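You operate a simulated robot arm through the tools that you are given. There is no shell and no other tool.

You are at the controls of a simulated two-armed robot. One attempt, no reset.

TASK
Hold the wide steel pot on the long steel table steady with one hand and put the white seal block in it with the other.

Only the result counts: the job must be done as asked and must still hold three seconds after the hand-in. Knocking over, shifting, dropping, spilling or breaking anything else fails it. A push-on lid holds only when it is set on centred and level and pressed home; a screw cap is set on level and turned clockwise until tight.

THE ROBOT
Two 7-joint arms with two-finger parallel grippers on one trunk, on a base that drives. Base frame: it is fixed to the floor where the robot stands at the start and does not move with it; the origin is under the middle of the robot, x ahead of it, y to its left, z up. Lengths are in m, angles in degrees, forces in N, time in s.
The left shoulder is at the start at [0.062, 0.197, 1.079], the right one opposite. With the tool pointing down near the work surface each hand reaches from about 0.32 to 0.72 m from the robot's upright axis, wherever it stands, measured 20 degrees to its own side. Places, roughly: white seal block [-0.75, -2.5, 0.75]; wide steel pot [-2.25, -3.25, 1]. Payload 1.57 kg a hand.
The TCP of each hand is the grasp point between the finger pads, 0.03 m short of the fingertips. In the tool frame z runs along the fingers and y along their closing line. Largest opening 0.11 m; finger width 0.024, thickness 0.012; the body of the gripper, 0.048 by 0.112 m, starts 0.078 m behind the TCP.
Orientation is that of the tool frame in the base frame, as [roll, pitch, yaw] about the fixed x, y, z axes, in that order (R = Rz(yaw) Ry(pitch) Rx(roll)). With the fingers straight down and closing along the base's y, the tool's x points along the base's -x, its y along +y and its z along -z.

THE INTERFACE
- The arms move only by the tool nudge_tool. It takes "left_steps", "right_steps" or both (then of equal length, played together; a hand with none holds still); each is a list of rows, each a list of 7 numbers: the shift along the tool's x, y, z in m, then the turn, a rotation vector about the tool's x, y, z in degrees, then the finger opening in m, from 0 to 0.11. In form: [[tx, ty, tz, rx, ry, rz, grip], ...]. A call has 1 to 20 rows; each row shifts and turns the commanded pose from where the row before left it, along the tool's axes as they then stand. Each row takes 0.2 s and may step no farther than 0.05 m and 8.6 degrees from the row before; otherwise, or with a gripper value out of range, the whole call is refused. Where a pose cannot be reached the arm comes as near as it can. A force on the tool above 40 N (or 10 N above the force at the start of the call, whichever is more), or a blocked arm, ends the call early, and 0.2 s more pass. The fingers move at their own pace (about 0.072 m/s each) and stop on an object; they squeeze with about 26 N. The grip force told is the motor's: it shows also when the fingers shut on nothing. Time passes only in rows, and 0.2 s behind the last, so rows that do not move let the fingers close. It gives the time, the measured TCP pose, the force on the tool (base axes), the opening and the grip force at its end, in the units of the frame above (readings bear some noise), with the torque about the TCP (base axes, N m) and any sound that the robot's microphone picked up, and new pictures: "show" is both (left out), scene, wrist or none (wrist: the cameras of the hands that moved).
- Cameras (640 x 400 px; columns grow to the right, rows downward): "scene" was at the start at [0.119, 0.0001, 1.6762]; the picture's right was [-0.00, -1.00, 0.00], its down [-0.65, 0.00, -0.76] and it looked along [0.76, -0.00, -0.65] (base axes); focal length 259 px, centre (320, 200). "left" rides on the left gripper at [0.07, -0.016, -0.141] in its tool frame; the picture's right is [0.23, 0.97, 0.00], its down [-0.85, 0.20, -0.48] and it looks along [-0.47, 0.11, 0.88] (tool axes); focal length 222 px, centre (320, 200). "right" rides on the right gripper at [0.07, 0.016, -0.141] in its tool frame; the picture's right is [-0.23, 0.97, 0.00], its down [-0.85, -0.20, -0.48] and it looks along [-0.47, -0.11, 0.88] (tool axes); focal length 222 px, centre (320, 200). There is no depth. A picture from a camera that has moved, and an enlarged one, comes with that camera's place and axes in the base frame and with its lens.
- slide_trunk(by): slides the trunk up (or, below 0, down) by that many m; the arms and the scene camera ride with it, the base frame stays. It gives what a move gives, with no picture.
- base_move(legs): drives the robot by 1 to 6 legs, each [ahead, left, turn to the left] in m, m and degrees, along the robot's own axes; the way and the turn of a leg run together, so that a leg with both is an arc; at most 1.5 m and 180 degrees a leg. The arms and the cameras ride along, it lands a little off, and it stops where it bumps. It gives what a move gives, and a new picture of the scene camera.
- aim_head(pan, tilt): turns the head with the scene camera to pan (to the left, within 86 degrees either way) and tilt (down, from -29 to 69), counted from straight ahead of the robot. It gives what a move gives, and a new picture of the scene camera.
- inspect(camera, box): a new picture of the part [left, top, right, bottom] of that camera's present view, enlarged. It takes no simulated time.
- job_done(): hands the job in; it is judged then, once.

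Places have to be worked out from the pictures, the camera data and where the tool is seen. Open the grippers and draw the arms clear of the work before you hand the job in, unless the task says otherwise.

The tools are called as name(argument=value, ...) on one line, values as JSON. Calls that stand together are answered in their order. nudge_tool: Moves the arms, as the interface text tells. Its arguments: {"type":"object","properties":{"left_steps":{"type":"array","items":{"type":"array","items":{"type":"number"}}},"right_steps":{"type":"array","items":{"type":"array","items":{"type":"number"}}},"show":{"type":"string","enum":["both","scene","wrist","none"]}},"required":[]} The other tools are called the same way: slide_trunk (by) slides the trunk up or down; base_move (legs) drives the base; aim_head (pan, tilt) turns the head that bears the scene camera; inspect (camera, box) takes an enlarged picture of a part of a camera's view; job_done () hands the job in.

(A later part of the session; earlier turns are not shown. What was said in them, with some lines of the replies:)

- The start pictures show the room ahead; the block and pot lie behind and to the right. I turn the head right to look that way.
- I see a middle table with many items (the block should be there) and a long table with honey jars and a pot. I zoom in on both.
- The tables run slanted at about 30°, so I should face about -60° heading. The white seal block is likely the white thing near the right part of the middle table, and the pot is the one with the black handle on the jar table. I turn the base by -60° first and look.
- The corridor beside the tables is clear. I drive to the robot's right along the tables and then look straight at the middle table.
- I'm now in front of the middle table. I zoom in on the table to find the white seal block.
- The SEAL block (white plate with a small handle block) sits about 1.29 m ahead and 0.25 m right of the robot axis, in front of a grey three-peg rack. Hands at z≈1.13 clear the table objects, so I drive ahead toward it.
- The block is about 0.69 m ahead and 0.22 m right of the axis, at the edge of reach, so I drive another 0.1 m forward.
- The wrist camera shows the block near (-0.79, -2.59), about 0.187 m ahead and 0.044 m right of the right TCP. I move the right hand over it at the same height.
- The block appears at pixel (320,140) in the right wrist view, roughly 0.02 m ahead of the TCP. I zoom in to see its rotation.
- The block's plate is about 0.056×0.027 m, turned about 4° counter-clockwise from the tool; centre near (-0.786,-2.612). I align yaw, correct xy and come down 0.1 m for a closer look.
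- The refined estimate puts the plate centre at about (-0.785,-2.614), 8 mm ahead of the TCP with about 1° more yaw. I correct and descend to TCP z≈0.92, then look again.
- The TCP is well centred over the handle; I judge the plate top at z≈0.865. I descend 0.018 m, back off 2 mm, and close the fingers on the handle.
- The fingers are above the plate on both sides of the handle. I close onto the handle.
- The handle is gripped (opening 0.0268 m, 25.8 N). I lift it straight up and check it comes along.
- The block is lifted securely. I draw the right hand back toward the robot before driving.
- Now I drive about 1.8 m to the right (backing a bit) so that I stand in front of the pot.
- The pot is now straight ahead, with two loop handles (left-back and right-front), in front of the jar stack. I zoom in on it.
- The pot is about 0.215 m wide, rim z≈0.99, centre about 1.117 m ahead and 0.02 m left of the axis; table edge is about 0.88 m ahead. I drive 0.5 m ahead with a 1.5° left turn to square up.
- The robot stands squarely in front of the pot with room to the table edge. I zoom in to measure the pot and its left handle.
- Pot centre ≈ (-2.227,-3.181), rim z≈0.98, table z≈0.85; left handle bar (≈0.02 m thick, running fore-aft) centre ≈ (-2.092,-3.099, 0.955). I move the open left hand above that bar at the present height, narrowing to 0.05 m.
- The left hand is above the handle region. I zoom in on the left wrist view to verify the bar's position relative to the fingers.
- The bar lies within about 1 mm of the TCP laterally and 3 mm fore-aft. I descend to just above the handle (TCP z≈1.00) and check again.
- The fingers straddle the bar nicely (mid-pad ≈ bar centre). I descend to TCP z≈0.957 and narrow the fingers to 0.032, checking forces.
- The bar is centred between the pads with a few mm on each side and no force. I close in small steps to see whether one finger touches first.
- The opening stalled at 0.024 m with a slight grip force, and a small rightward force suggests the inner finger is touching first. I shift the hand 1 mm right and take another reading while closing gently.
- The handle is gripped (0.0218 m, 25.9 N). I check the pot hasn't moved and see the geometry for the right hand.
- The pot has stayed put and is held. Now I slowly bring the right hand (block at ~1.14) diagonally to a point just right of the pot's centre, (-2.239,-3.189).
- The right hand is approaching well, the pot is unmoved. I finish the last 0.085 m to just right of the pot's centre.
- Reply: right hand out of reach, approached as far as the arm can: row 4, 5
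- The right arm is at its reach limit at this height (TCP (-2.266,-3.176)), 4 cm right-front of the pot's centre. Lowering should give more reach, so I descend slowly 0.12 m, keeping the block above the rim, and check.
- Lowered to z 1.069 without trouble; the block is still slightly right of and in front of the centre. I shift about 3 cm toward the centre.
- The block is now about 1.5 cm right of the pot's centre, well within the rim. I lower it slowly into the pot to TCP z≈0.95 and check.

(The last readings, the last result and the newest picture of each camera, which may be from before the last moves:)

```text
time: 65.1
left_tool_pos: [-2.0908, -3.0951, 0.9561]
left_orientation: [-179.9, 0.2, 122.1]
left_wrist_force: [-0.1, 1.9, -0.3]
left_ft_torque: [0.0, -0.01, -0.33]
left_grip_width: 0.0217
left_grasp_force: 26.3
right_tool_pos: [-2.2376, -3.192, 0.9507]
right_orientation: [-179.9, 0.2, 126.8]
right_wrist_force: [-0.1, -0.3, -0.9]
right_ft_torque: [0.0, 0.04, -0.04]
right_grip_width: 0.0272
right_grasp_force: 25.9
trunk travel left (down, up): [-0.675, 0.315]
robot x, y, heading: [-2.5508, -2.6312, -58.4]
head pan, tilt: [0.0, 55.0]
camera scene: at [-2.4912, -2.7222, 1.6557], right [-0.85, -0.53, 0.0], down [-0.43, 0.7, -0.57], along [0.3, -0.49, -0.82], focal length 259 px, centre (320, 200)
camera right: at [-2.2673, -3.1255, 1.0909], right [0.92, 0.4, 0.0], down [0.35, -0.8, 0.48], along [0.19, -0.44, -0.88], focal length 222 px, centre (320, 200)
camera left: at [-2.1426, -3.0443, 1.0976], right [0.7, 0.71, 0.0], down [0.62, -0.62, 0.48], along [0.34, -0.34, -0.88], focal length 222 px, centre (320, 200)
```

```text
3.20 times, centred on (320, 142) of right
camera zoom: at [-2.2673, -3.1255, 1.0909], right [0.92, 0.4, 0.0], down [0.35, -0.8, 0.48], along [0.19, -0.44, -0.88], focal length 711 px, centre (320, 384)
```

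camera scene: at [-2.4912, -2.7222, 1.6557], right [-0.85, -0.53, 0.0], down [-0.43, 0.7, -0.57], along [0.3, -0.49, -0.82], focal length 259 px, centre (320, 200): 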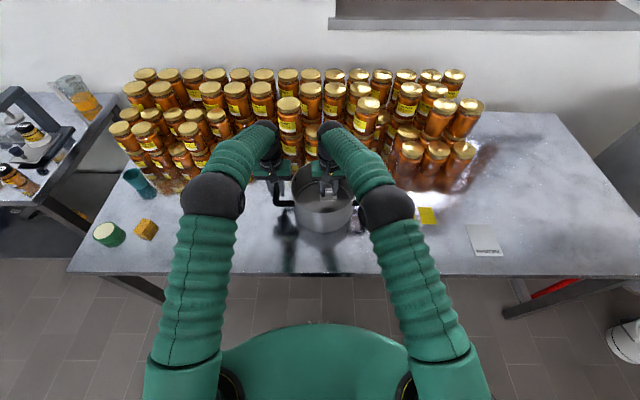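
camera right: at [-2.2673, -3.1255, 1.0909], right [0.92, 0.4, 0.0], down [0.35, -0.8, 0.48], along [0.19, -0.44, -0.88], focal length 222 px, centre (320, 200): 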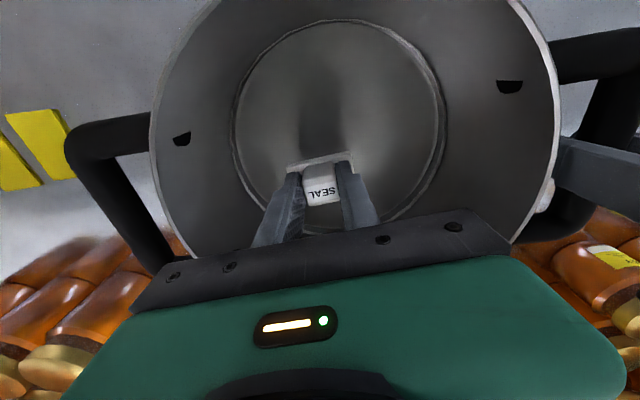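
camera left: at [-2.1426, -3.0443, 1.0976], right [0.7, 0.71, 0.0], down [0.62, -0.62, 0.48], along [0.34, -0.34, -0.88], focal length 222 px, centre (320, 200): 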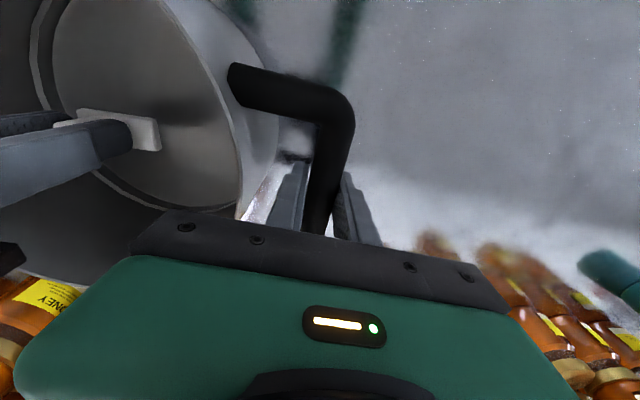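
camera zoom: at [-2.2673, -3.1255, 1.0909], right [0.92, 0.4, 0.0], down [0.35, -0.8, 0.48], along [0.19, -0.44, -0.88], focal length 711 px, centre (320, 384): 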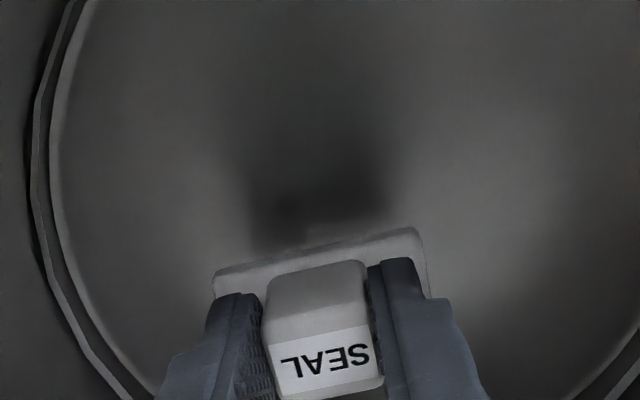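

The block is inside the pot, near the floor, with clear gaps between the hands. I descend in 5 mm steps to about 0.925 and watch the force.

nudge_tool(right_steps=[[0, 0, 0.006, 0, 0, 0, 0.0], [0, 0, 0.006, 0, 0, 0, 0.0], [0, 0, 0.006, 0, 0, 0, 0.0], [0, 0, 0.005, 0, 0, 0, 0.0], [0, 0, 0, 0, 0, 0, 0.0]], left_steps=[[0, 0, 0, 0, 0, 0, 0.0], [0, 0, 0, 0, 0, 0, 0.0], [0, 0, 0, 0, 0, 0, 0.0], [0, 0, 0, 0, 0, 0, 0.0], [0, 0, 0, 0, 0, 0, 0.0]], show="none")

inspect(camera="scene", box=[240, 120, 400, 220])

inspect(camera="left", box=[0, 50, 260, 212])

```text
time: 66.3
left_tool_pos: [-2.0907, -3.0951, 0.956]
left_orientation: [180.0, 0.2, 122.1]
left_wrist_force: [0.4, 1.1, -0.5]
left_ft_torque: [0.01, 0.0, -0.32]
left_grip_width: 0.0218
left_grasp_force: 26.1
right_tool_pos: [-2.2387, -3.1912, 0.9289]
right_orientation: [-179.9, 0.2, 126.8]
right_wrist_force: [1.0, -0.2, -0.7]
right_ft_torque: [0.0, 0.02, 0.03]
right_grip_width: 0.0268
right_grasp_force: 26.4
trunk travel left (down, up): [-0.675, 0.315]
robot x, y, heading: [-2.5506, -2.6303, -58.2]
head pan, tilt: [0.0, 55.0]
```

```text
4.00 times, centred on (320, 170) of scene
camera zoom: at [-2.4912, -2.7222, 1.6557], right [-0.85, -0.53, 0.0], down [-0.43, 0.7, -0.57], along [0.3, -0.49, -0.82], focal length 1037 px, centre (320, 320)
```

zoom: 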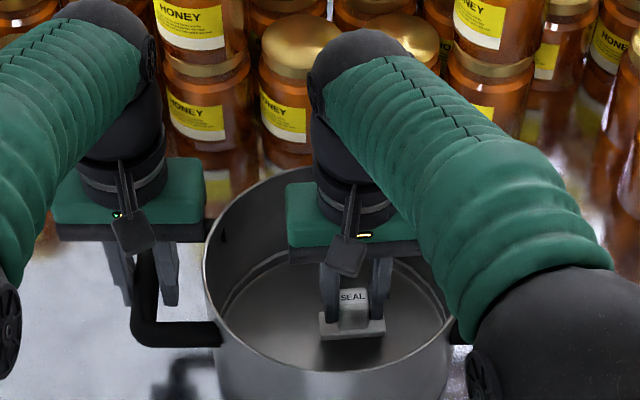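

```text
2.46 times, centred on (130, 131) of left
camera zoom: at [-2.1426, -3.0443, 1.0976], right [0.7, 0.71, 0.0], down [0.62, -0.62, 0.48], along [0.34, -0.34, -0.88], focal length 547 px, centre (788, 370)
```

zoom: 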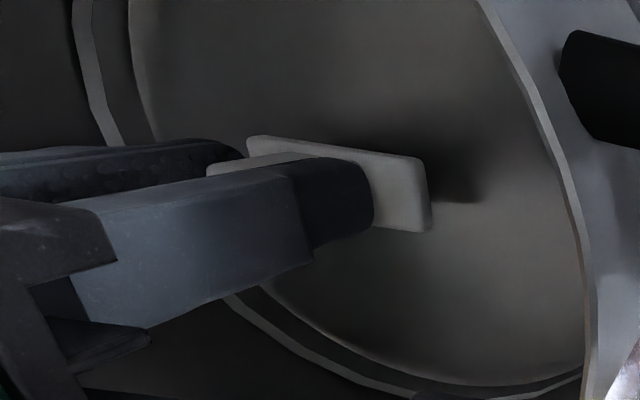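

No contact yet at TCP z 0.929. I keep descending in 3 mm steps.

nudge_tool(right_steps=[[0, 0, 0.003, 0, 0, 0, 0.0], [0, 0, 0.003, 0, 0, 0, 0.0], [0, 0, 0.003, 0, 0, 0, 0.0], [0, 0, 0.003, 0, 0, 0, 0.0]], left_steps=[[0, 0, 0, 0, 0, 0, 0.0], [0, 0, 0, 0, 0, 0, 0.0], [0, 0, 0, 0, 0, 0, 0.0], [0, 0, 0, 0, 0, 0, 0.0]], show="none")

inspect(camera="left", box=[0, 50, 260, 212])

```text
time: 67.3
left_tool_pos: [-2.0908, -3.0964, 0.9559]
left_orientation: [-180.0, 0.1, 122.1]
left_wrist_force: [0.7, 1.4, -0.2]
left_ft_torque: [0.04, -0.01, -0.3]
left_grip_width: 0.0219
left_grasp_force: 26.4
right_tool_pos: [-2.2384, -3.1907, 0.917]
right_orientation: [-179.9, 0.3, 126.8]
right_wrist_force: [-0.2, 0.0, 0.1]
right_ft_torque: [-0.02, -0.04, -0.03]
right_grip_width: 0.027
right_grasp_force: 26.2
trunk travel left (down, up): [-0.675, 0.315]
robot x, y, heading: [-2.5533, -2.6304, -58.2]
head pan, tilt: [0.0, 55.0]
```

```text
2.46 times, centred on (130, 131) of left
camera zoom: at [-2.1426, -3.0443, 1.0976], right [0.7, 0.71, 0.0], down [0.62, -0.62, 0.48], along [0.34, -0.34, -0.88], focal length 547 px, centre (788, 370)
```

zoom: 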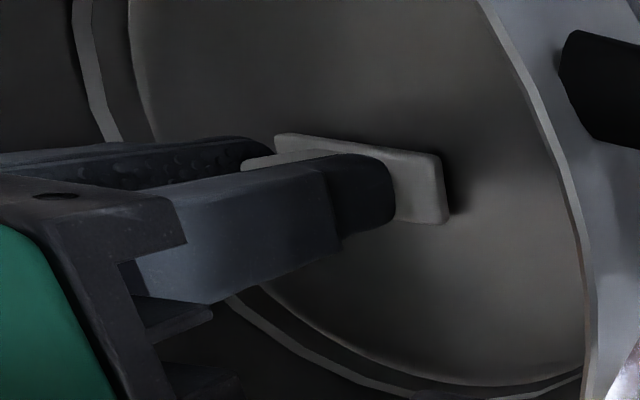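

The shadow gap is closing; nearly on the floor. I continue in 2 mm steps.

nudge_tool(right_steps=[[0, 0, 0.002, 0, 0, 0, 0.0], [0, 0, 0.002, 0, 0, 0, 0.0], [0, 0, 0.002, 0, 0, 0, 0.0], [0, 0, 0.002, 0, 0, 0, 0.0]], left_steps=[[0, 0, 0, 0, 0, 0, 0.0], [0, 0, 0, 0, 0, 0, 0.0], [0, 0, 0, 0, 0, 0, 0.0], [0, 0, 0, 0, 0, 0, 0.0]], show="none")

inspect(camera="left", box=[0, 50, 260, 212])

```text
time: 68.3
left_tool_pos: [-2.0914, -3.094, 0.9571]
left_orientation: [-179.9, 0.3, 122.1]
left_wrist_force: [2.6, -2.0, -1.1]
left_ft_torque: [-0.15, -0.06, 0.37]
left_grip_width: 0.022
left_grasp_force: 25.8
right_tool_pos: [-2.2373, -3.1908, 0.9104]
right_orientation: [-179.9, 0.7, 126.8]
right_wrist_force: [-3.6, 0.8, 24.6]
right_ft_torque: [0.1, 0.04, 0.06]
right_grip_width: 0.0272
right_grasp_force: 25.3
trunk travel left (down, up): [-0.675, 0.315]
robot x, y, heading: [-2.5506, -2.6334, -58.4]
head pan, tilt: [0.0, 55.0]
```

```text
2.46 times, centred on (130, 131) of left
camera zoom: at [-2.1436, -3.0428, 1.0982], right [0.7, 0.71, 0.0], down [0.62, -0.62, 0.48], along [0.34, -0.34, -0.88], focal length 547 px, centre (788, 370)
```

zoom: 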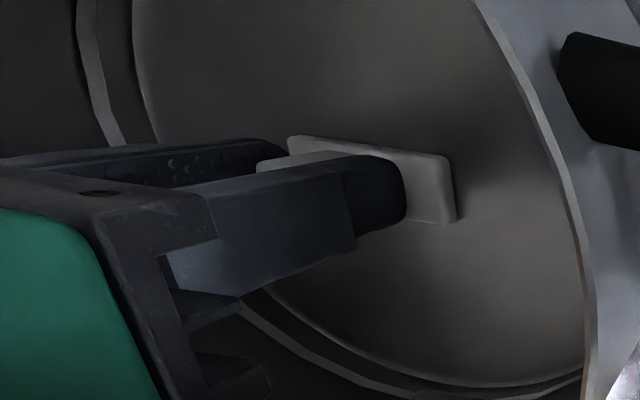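

Contact with the pot floor (24.6 N up) at TCP z≈0.910. I ease up 2 mm to unload, then open the right fingers to 0.05 m while the left keeps holding the pot.

nudge_tool(right_steps=[[0, 0, -0.002, 0, 0, 0, 0.0], [0, 0, 0, 0, 0, 0, 0.0]], left_steps=[[0, 0, 0, 0, 0, 0, 0.0], [0, 0, 0, 0, 0, 0, 0.0]], show="none")

```text
time: 68.9
left_tool_pos: [-2.0918, -3.095, 0.9566]
left_orientation: [-180.0, 0.1, 122.1]
left_wrist_force: [-1.4, 2.5, 0.0]
left_ft_torque: [-0.23, -0.02, -0.33]
left_grip_width: 0.0217
left_grasp_force: 25.6
right_tool_pos: [-2.2379, -3.1913, 0.9104]
right_orientation: [-179.9, 0.4, 126.8]
right_wrist_force: [4.3, -4.8, 15.9]
right_ft_torque: [-0.32, -0.25, 0.02]
right_grip_width: 0.0271
right_grasp_force: 26.2
trunk travel left (down, up): [-0.675, 0.315]
robot x, y, heading: [-2.5498, -2.6349, -58.3]
head pan, tilt: [0.0, 55.0]
```

Still 15.9 N pressing. I ease up another 3 mm.

nudge_tool(right_steps=[[0, 0, -0.0015, 0, 0, 0, 0.0], [0, 0, -0.001, 0, 0, 0, 0.0], [0, 0, 0, 0, 0, 0, 0.0]], left_steps=[[0, 0, 0, 0, 0, 0, 0.0], [0, 0, 0, 0, 0, 0, 0.0], [0, 0, 0, 0, 0, 0, 0.0]], show="none")

```text
time: 69.7
left_tool_pos: [-2.0919, -3.0965, 0.9565]
left_orientation: [179.9, 0.2, 122.0]
left_wrist_force: [0.2, 3.1, 0.3]
left_ft_torque: [0.29, 0.27, -0.61]
left_grip_width: 0.0217
left_grasp_force: 26.3
right_tool_pos: [-2.2399, -3.1907, 0.9104]
right_orientation: [-179.8, 0.0, 126.8]
right_wrist_force: [0.0, -0.4, -0.4]
right_ft_torque: [-0.01, -0.01, 0.01]
right_grip_width: 0.0271
right_grasp_force: 25.9
trunk travel left (down, up): [-0.675, 0.315]
robot x, y, heading: [-2.5541, -2.6333, -58.2]
head pan, tilt: [0.0, 55.0]
```

The load is off (force ≈ 0) with the block essentially on the floor. I now open the right fingers to 0.05 m with the left hand still gripping the pot.

nudge_tool(right_steps=[[0, 0, 0, 0, 0, 0, 0.03], [0, 0, 0, 0, 0, 0, 0.04], [0, 0, 0, 0, 0, 0, 0.05], [0, 0, 0, 0, 0, 0, 0.05]], left_steps=[[0, 0, 0, 0, 0, 0, 0.0], [0, 0, 0, 0, 0, 0, 0.0], [0, 0, 0, 0, 0, 0, 0.0], [0, 0, 0, 0, 0, 0, 0.0]], show="wrist")

inspect(camera="left", box=[0, 50, 260, 212])

inspect(camera="scene", box=[240, 120, 400, 220])

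```text
time: 70.7
left_tool_pos: [-2.0915, -3.0957, 0.9555]
left_orientation: [-179.9, 0.2, 122.2]
left_wrist_force: [0.4, 0.7, -0.7]
left_ft_torque: [-0.09, -0.06, -0.24]
left_grip_width: 0.0218
left_grasp_force: 26.3
right_tool_pos: [-2.2373, -3.191, 0.9114]
right_orientation: [-179.8, 0.3, 126.8]
right_wrist_force: [0.2, -0.2, -0.9]
right_ft_torque: [0.03, -0.01, -0.01]
right_grip_width: 0.0499
right_grasp_force: 0.0
trunk travel left (down, up): [-0.675, 0.315]
robot x, y, heading: [-2.5455, -2.6342, -58.5]
head pan, tilt: [0.0, 55.0]
camera right: at [-2.2675, -3.125, 1.0517], right [0.92, 0.4, 0.0], down [0.35, -0.8, 0.48], along [0.19, -0.44, -0.88], focal length 222 px, centre (320, 200)
camera left: at [-2.1422, -3.0443, 1.0976], right [0.7, 0.71, 0.0], down [0.62, -0.62, 0.48], along [0.34, -0.34, -0.88], focal length 222 px, centre (320, 200)
```

right: 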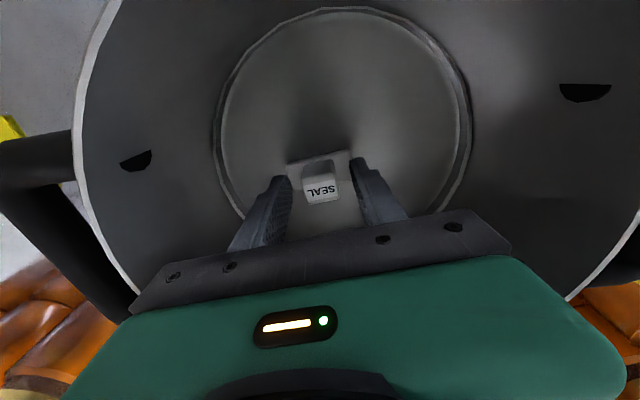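
left: 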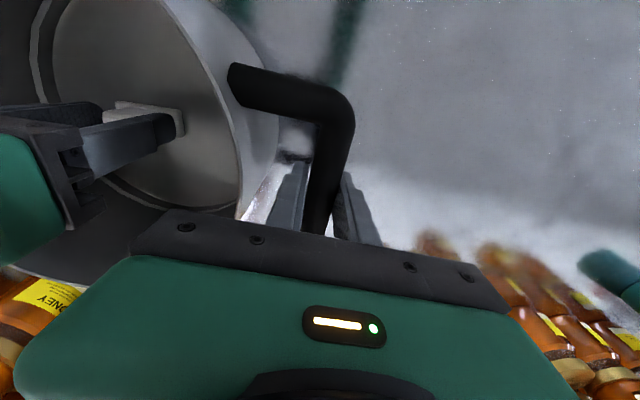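

```text
2.46 times, centred on (130, 131) of left
camera zoom: at [-2.1422, -3.0443, 1.0976], right [0.7, 0.71, 0.0], down [0.62, -0.62, 0.48], along [0.34, -0.34, -0.88], focal length 547 px, centre (788, 370)
```

zoom: 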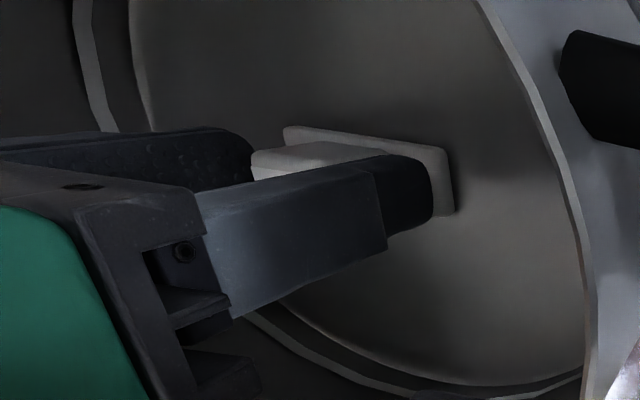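

```text
4.00 times, centred on (320, 170) of scene
camera zoom: at [-2.4906, -2.7223, 1.6557], right [-0.85, -0.53, 0.0], down [-0.43, 0.7, -0.57], along [0.3, -0.49, -0.82], focal length 1037 px, centre (320, 320)
```

zoom: 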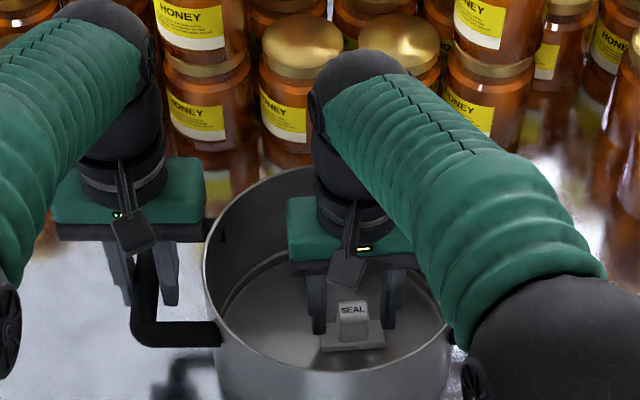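

The block stands free on the pot floor. I raise the right hand straight up slowly to clear the rim, left hand still holding.

nudge_tool(right_steps=[[0, 0, -0.004, 0, 0, 0, 0.055], [0, 0, -0.01, 0, 0, 0, 0.055], [0, 0, -0.02, 0, 0, 0, 0.055], [0, 0, -0.02, 0, 0, 0, 0.055], [0, 0, -0.02, 0, 0, 0, 0.055], [0, 0, -0.02, 0, 0, 0, 0.055], [0, 0, -0.02, 0, 0, 0, 0.055], [0, 0, -0.02, 0, 0, 0, 0.055], [0, 0, -0.02, 0, 0, 0, 0.055], [0, 0, -0.01, 0, 0, 0, 0.055]], left_steps=[[0, 0, 0, 0, 0, 0, 0.0], [0, 0, 0, 0, 0, 0, 0.0], [0, 0, 0, 0, 0, 0, 0.0], [0, 0, 0, 0, 0, 0, 0.0], [0, 0, 0, 0, 0, 0, 0.0], [0, 0, 0, 0, 0, 0, 0.0], [0, 0, 0, 0, 0, 0, 0.0], [0, 0, 0, 0, 0, 0, 0.0], [0, 0, 0, 0, 0, 0, 0.0], [0, 0, 0, 0, 0, 0, 0.0]], show="both")

```text
time: 72.9
left_tool_pos: [-2.0907, -3.096, 0.9561]
left_orientation: [179.9, 0.2, 122.1]
left_wrist_force: [2.1, -0.5, 0.8]
left_ft_torque: [-0.12, -0.01, -0.25]
left_grip_width: 0.0215
left_grasp_force: 25.6
right_tool_pos: [-2.2374, -3.189, 1.0775]
right_orientation: [-179.8, 0.2, 126.8]
right_wrist_force: [0.8, 0.7, 0.2]
right_ft_torque: [0.0, -0.02, 0.01]
right_grip_width: 0.0552
right_grasp_force: 0.2
trunk travel left (down, up): [-0.675, 0.315]
robot x, y, heading: [-2.5514, -2.6329, -58.3]
head pan, tilt: [0.0, 55.0]
camera scene: at [-2.491, -2.722, 1.6557], right [-0.85, -0.53, 0.0], down [-0.43, 0.7, -0.57], along [0.3, -0.49, -0.82], focal length 259 px, centre (320, 200)
camera right: at [-2.2671, -3.1244, 1.2174], right [0.92, 0.4, 0.0], down [0.35, -0.8, 0.48], along [0.19, -0.44, -0.88], focal length 222 px, centre (320, 200)
camera left: at [-2.1425, -3.0442, 1.0976], right [0.7, 0.71, 0.0], down [0.62, -0.62, 0.48], along [0.34, -0.34, -0.88], focal length 222 px, centre (320, 200)
```

scene: 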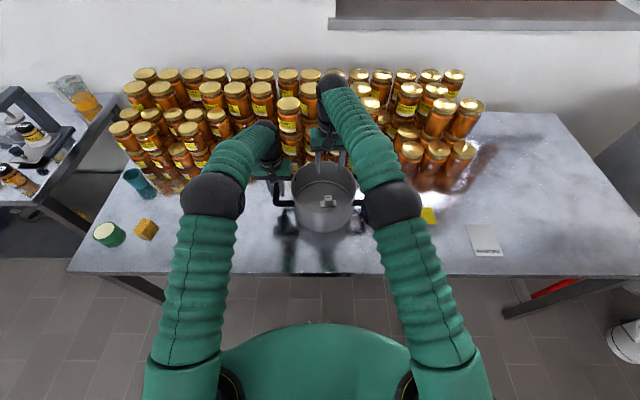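
right: 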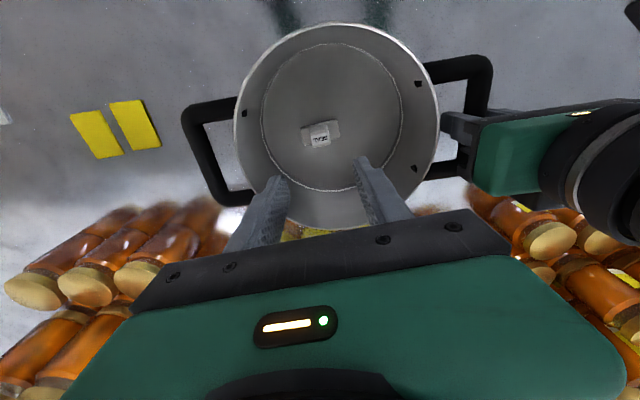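
left: 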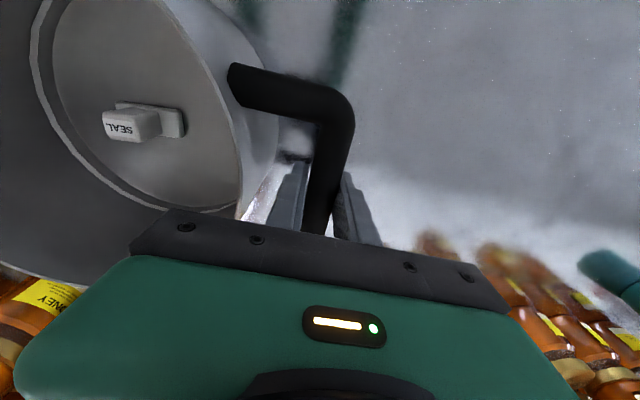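

The block sits upright near the middle of the pot. I draw the right hand back and to the right, rising slightly, still slowly.

nudge_tool(right_steps=[[0.0077, -0.0065, 0, 0, 0, 0, 0.055], [0.0155, -0.013, 0, 0, 0, 0, 0.055], [0.0155, -0.013, 0, 0, 0, 0, 0.055], [0.0155, -0.013, 0, 0, 0, 0, 0.055], [0.0155, -0.013, -0.008, 0, 0, 0, 0.055], [0.0155, -0.013, -0.008, 0, 0, 0, 0.055], [0.0155, -0.013, -0.008, 0, 0, 0, 0.055], [0.0155, -0.013, -0.008, 0, 0, 0, 0.055], [0.0155, -0.013, -0.008, 0, 0, 0, 0.055], [0.0155, -0.013, -0.008, 0, 0, 0, 0.055], [0.0155, -0.013, -0.008, 0, 0, 0, 0.055], [0.0155, -0.013, -0.008, 0, 0, 0, 0.055], [0.0155, -0.013, 0, 0, 0, 0, 0.055], [0.0155, -0.013, 0, 0, 0, 0, 0.055], [0.0077, -0.0065, 0, 0, 0, 0, 0.055]], left_steps=[[0, 0, 0, 0, 0, 0, 0.0], [0, 0, 0, 0, 0, 0, 0.0], [0, 0, 0, 0, 0, 0, 0.0], [0, 0, 0, 0, 0, 0, 0.0], [0, 0, 0, 0, 0, 0, 0.0], [0, 0, 0, 0, 0, 0, 0.0], [0, 0, 0, 0, 0, 0, 0.0], [0, 0, 0, 0, 0, 0, 0.0], [0, 0, 0, 0, 0, 0, 0.0], [0, 0, 0, 0, 0, 0, 0.0], [0, 0, 0, 0, 0, 0, 0.0], [0, 0, 0, 0, 0, 0, 0.0], [0, 0, 0, 0, 0, 0, 0.0], [0, 0, 0, 0, 0, 0, 0.0], [0, 0, 0, 0, 0, 0, 0.0]], show="scene")

inspect(camera="scene", box=[250, 140, 400, 234])

inspect(camera="left", box=[200, 100, 440, 250])

```text
time: 76.1
left_tool_pos: [-2.0912, -3.0964, 0.9566]
left_orientation: [-180.0, 0.2, 122.1]
left_wrist_force: [1.4, 3.1, 0.1]
left_ft_torque: [-0.18, -0.29, -0.11]
left_grip_width: 0.0216
left_grasp_force: 25.7
right_tool_pos: [-2.5139, -3.1263, 1.1395]
right_orientation: [-179.9, 0.4, 126.8]
right_wrist_force: [0.8, 1.5, -0.1]
right_ft_torque: [0.02, 0.0, 0.0]
right_grip_width: 0.0548
right_grasp_force: 0.1
trunk travel left (down, up): [-0.675, 0.315]
robot x, y, heading: [-2.5504, -2.6358, -58.2]
head pan, tilt: [0.0, 55.0]
camera scene: at [-2.4923, -2.7209, 1.6558], right [-0.85, -0.53, 0.0], down [-0.43, 0.7, -0.57], along [0.3, -0.49, -0.82], focal length 259 px, centre (320, 200)
```

scene: 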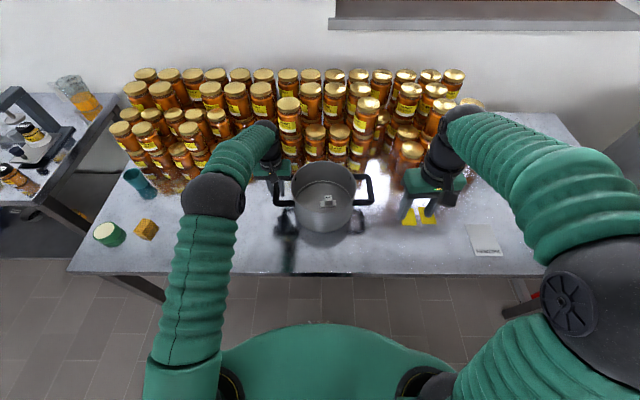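

```text
4.26 times, centred on (325, 187) of scene
camera zoom: at [-2.4923, -2.7209, 1.6558], right [-0.85, -0.53, 0.0], down [-0.43, 0.7, -0.57], along [0.3, -0.49, -0.82], focal length 1103 px, centre (299, 255)
```

zoom: 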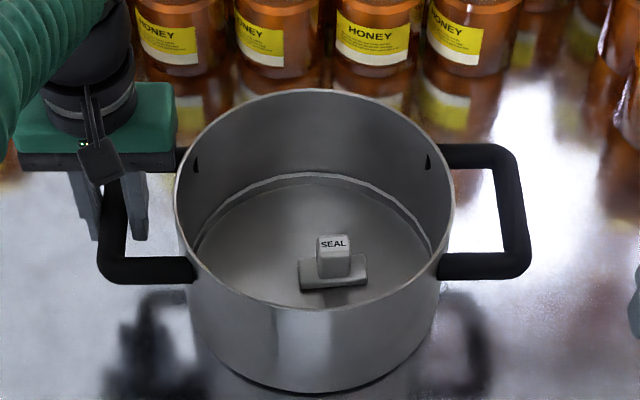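

```text
2.67 times, centred on (320, 175) of left
camera zoom: at [-2.1429, -3.044, 1.0976], right [0.7, 0.71, 0.0], down [0.62, -0.62, 0.48], along [0.34, -0.34, -0.88], focal length 592 px, centre (320, 267)
```

zoom: 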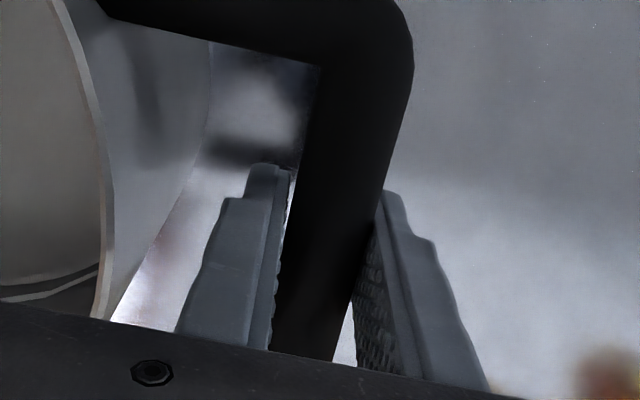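

The pot is unmoved with the block upright inside. I open the left fingers to 0.047 m (staying clear of the pot wall) and let it settle.

nudge_tool(left_steps=[[0, 0, 0, 0, 0, 0, 0.025], [0, 0, 0, 0, 0, 0, 0.035], [0, 0, 0, 0, 0, 0, 0.047], [0, 0, 0, 0, 0, 0, 0.047]], show="none")

inspect(camera="left", box=[200, 100, 440, 250])

```text
time: 77.1
left_tool_pos: [-2.0924, -3.0956, 0.9547]
left_orientation: [180.0, 0.2, 122.1]
left_wrist_force: [-0.2, -0.7, 0.4]
left_ft_torque: [-0.02, 0.01, 0.0]
left_grip_width: 0.0467
left_grasp_force: 0.1
right_tool_pos: [-2.5143, -3.1258, 1.1387]
right_orientation: [-179.9, 0.3, 126.9]
right_wrist_force: [-0.7, 0.8, 0.6]
right_ft_torque: [0.01, -0.04, -0.01]
right_grip_width: 0.055
right_grasp_force: 0.1
trunk travel left (down, up): [-0.675, 0.315]
robot x, y, heading: [-2.549, -2.631, -58.1]
head pan, tilt: [0.0, 55.0]
```

```text
2.67 times, centred on (320, 175) of left
camera zoom: at [-2.1437, -3.0448, 1.0978], right [0.7, 0.71, 0.0], down [0.62, -0.62, 0.48], along [0.34, -0.34, -0.88], focal length 592 px, centre (320, 267)
```

zoom: 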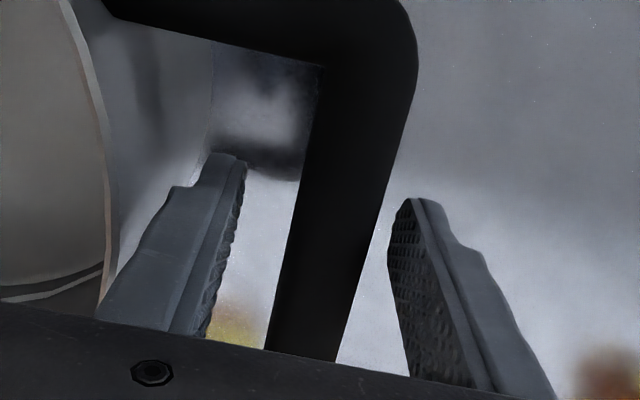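

The left fingers are free on both sides of the bar with no force. I raise the left hand straight up out of the handle loop.

nudge_tool(left_steps=[[0, 0, -0.01, 0, 0, 0, 0.047], [0, 0, -0.02, 0, 0, 0, 0.047], [0, 0, -0.02, 0, 0, 0, 0.047], [0, 0, -0.025, 0, 0, 0, 0.047], [0, 0, -0.03, 0, 0, 0, 0.047], [0, 0, -0.03, 0, 0, 0, 0.047], [0, 0, -0.03, 0, 0, 0, 0.047]], show="both")

```text
time: 78.7
left_tool_pos: [-2.0937, -3.095, 1.122]
left_orientation: [-180.0, 0.2, 122.0]
left_wrist_force: [-0.1, -0.6, 0.3]
left_ft_torque: [-0.02, 0.03, -0.01]
left_grip_width: 0.0469
left_grasp_force: 0.0
right_tool_pos: [-2.5159, -3.1255, 1.139]
right_orientation: [-179.9, 0.2, 126.8]
right_wrist_force: [-0.3, 0.3, 0.2]
right_ft_torque: [-0.01, 0.01, 0.0]
right_grip_width: 0.0548
right_grasp_force: 0.0
trunk travel left (down, up): [-0.675, 0.315]
robot x, y, heading: [-2.55, -2.6328, -58.5]
head pan, tilt: [0.0, 55.0]
camera scene: at [-2.4936, -2.7215, 1.6558], right [-0.85, -0.53, 0.0], down [-0.43, 0.7, -0.57], along [0.3, -0.49, -0.82], focal length 259 px, centre (320, 200)
camera left: at [-2.1455, -3.0428, 1.2641], right [0.7, 0.71, 0.0], down [0.62, -0.62, 0.48], along [0.34, -0.34, -0.88], focal length 222 px, centre (320, 200)
```

scene: 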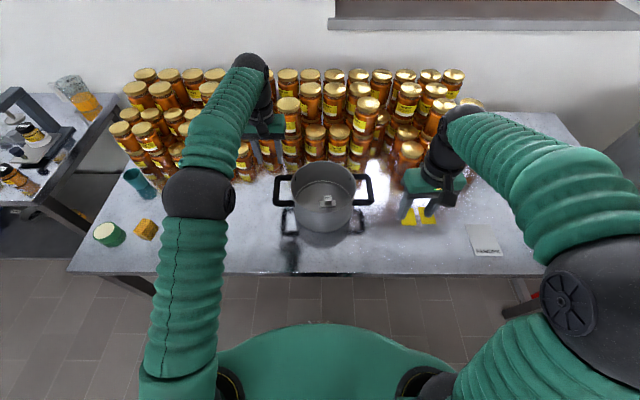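
left: 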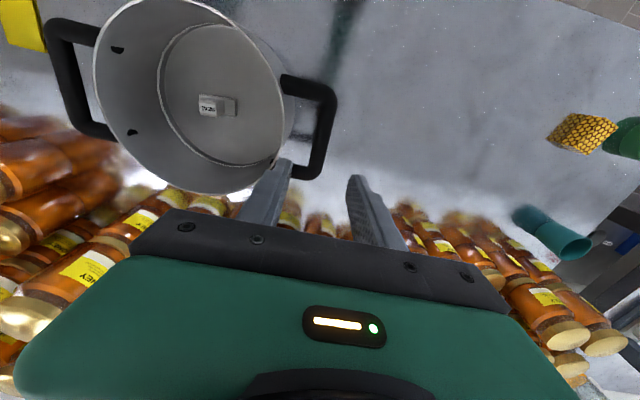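

Both hands are clear above; I now draw the left hand back the way it came and open the grippers, then check the scene.

nudge_tool(left_steps=[[0.03, 0.014, 0, 0, 0, 0, 0.047], [0.038, 0.018, 0, 0, 0, 0, 0.06], [0.038, 0.018, 0, 0, 0, 0, 0.08], [0.038, 0.018, 0, 0, 0, 0, 0.1], [0.03, 0.014, 0, 0, 0, 0, 0.11], [0, 0, 0, 0, 0, 0, 0.11]], right_steps=[[0.005, -0.005, 0, 0, 0, 0, 0.06], [0.01, -0.005, 0, 0, 0, 0, 0.08], [0.01, -0.005, 0, 0, 0, 0, 0.1], [0.01, -0.005, 0, 0, 0, 0, 0.11], [0.005, 0, 0, 0, 0, 0, 0.11], [0, 0, 0, 0, 0, 0, 0.11]], show="scene")

inspect(camera="scene", box=[250, 140, 400, 234])

```text
time: 80.1
left_tool_pos: [-2.1159, -2.9036, 1.1205]
left_orientation: [179.9, 0.0, 122.0]
left_wrist_force: [-0.1, 1.1, 0.3]
left_ft_torque: [0.0, -0.01, -0.04]
left_grip_width: 0.1099
left_grasp_force: 0.0
right_tool_pos: [-2.554, -3.1066, 1.1397]
right_orientation: [-179.8, 0.1, 126.9]
right_wrist_force: [1.0, -0.5, -0.6]
right_ft_torque: [-0.01, 0.03, 0.02]
right_grip_width: 0.1102
right_grasp_force: 0.1
trunk travel left (down, up): [-0.675, 0.315]
robot x, y, heading: [-2.5541, -2.6299, -58.0]
head pan, tilt: [0.0, 55.0]
camera scene: at [-2.4928, -2.7218, 1.6557], right [-0.85, -0.53, 0.0], down [-0.43, 0.7, -0.57], along [0.3, -0.49, -0.82], focal length 259 px, centre (320, 200)
```

scene: 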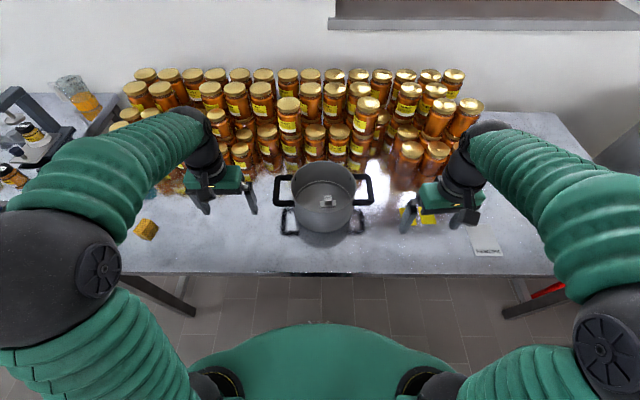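

```text
4.26 times, centred on (325, 187) of scene
camera zoom: at [-2.4928, -2.7218, 1.6557], right [-0.85, -0.53, 0.0], down [-0.43, 0.7, -0.57], along [0.3, -0.49, -0.82], focal length 1103 px, centre (299, 255)
```

zoom: 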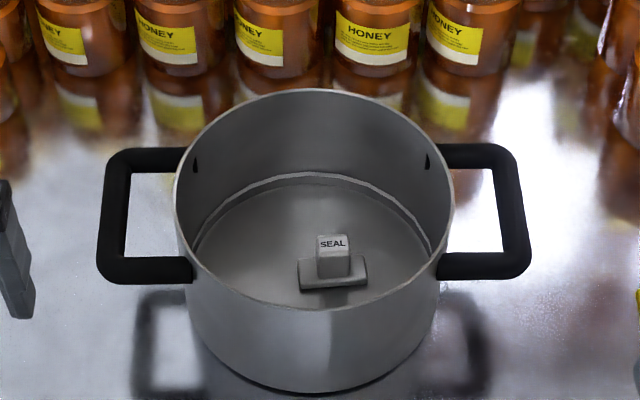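

The block stands in the pot, nothing else has shifted and both grippers are open. I back the base straight away from the table to clear the arms completely.

base_move(legs=[[-0.3, 0, 0]])

inspect(camera="scene", box=[230, 60, 420, 180])

```text
time: 82.2
left_tool_pos: [-2.2738, -2.6479, 1.12]
left_orientation: [180.0, 0.1, 122.1]
left_wrist_force: [-0.3, -0.1, 0.6]
left_ft_torque: [0.02, 0.0, -0.02]
left_grip_width: 0.1099
left_grasp_force: 0.1
right_tool_pos: [-2.7136, -2.851, 1.1391]
right_orientation: [180.0, 0.1, 126.8]
right_wrist_force: [-0.7, 0.3, -0.2]
right_ft_torque: [0.01, 0.0, -0.01]
right_grip_width: 0.11
right_grasp_force: 0.1
trunk travel left (down, up): [-0.675, 0.315]
robot x, y, heading: [-2.7077, -2.3754, -58.5]
head pan, tilt: [0.0, 55.0]
camera scene: at [-2.6505, -2.4667, 1.6556], right [-0.85, -0.53, 0.0], down [-0.43, 0.7, -0.57], along [0.3, -0.49, -0.82], focal length 259 px, centre (320, 200)
```

scene: 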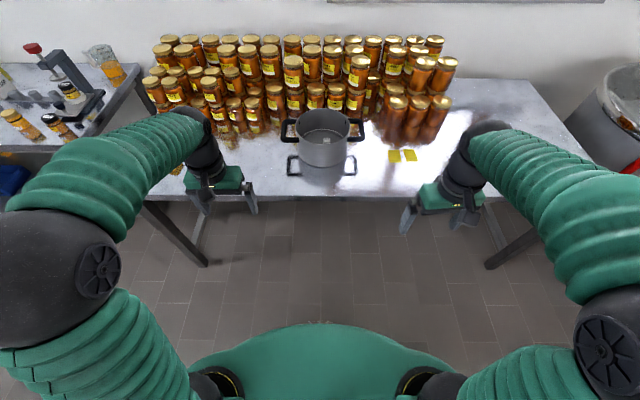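

```text
3.33 times, centred on (325, 120) of scene
camera zoom: at [-2.6505, -2.4667, 1.6556], right [-0.85, -0.53, 0.0], down [-0.43, 0.7, -0.57], along [0.3, -0.49, -0.82], focal length 864 px, centre (303, 467)
```

zoom: 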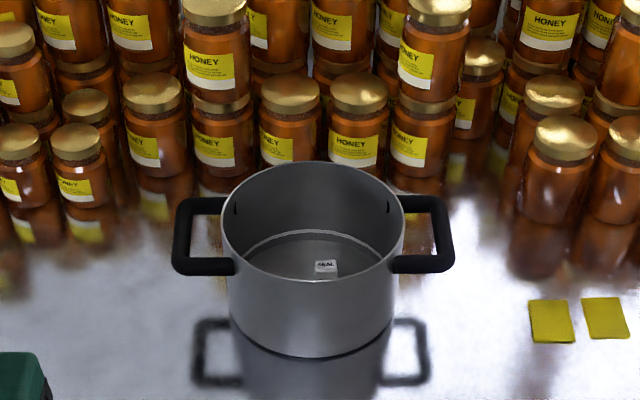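

The seal block is in the pot, the pot stands where it was, jars and other things are undisturbed, and the arms are clear. I hand the job in.

job_done()

```text
The job is handed in.
```

The white seal block is standing upright in the wide steel pot, slightly right of the middle. I have handed the job in.

- **Hold:** The left hand gripped the pot's left handle while the right hand lowered the block onto the pot floor and let go. It kept hold until the right hand was clear.
- **Pot position:** In the camera views the pot stayed within about a millimetre of where it stood.
- **Surroundings:** The last pictures show the jars and other items on the long table undisturbed. I did not take a separate close look at the middle table after lifting the block, but nothing there was touched.
- **End state:** Both grippers are open, and the robot is backed about 0.3 m away from the table.
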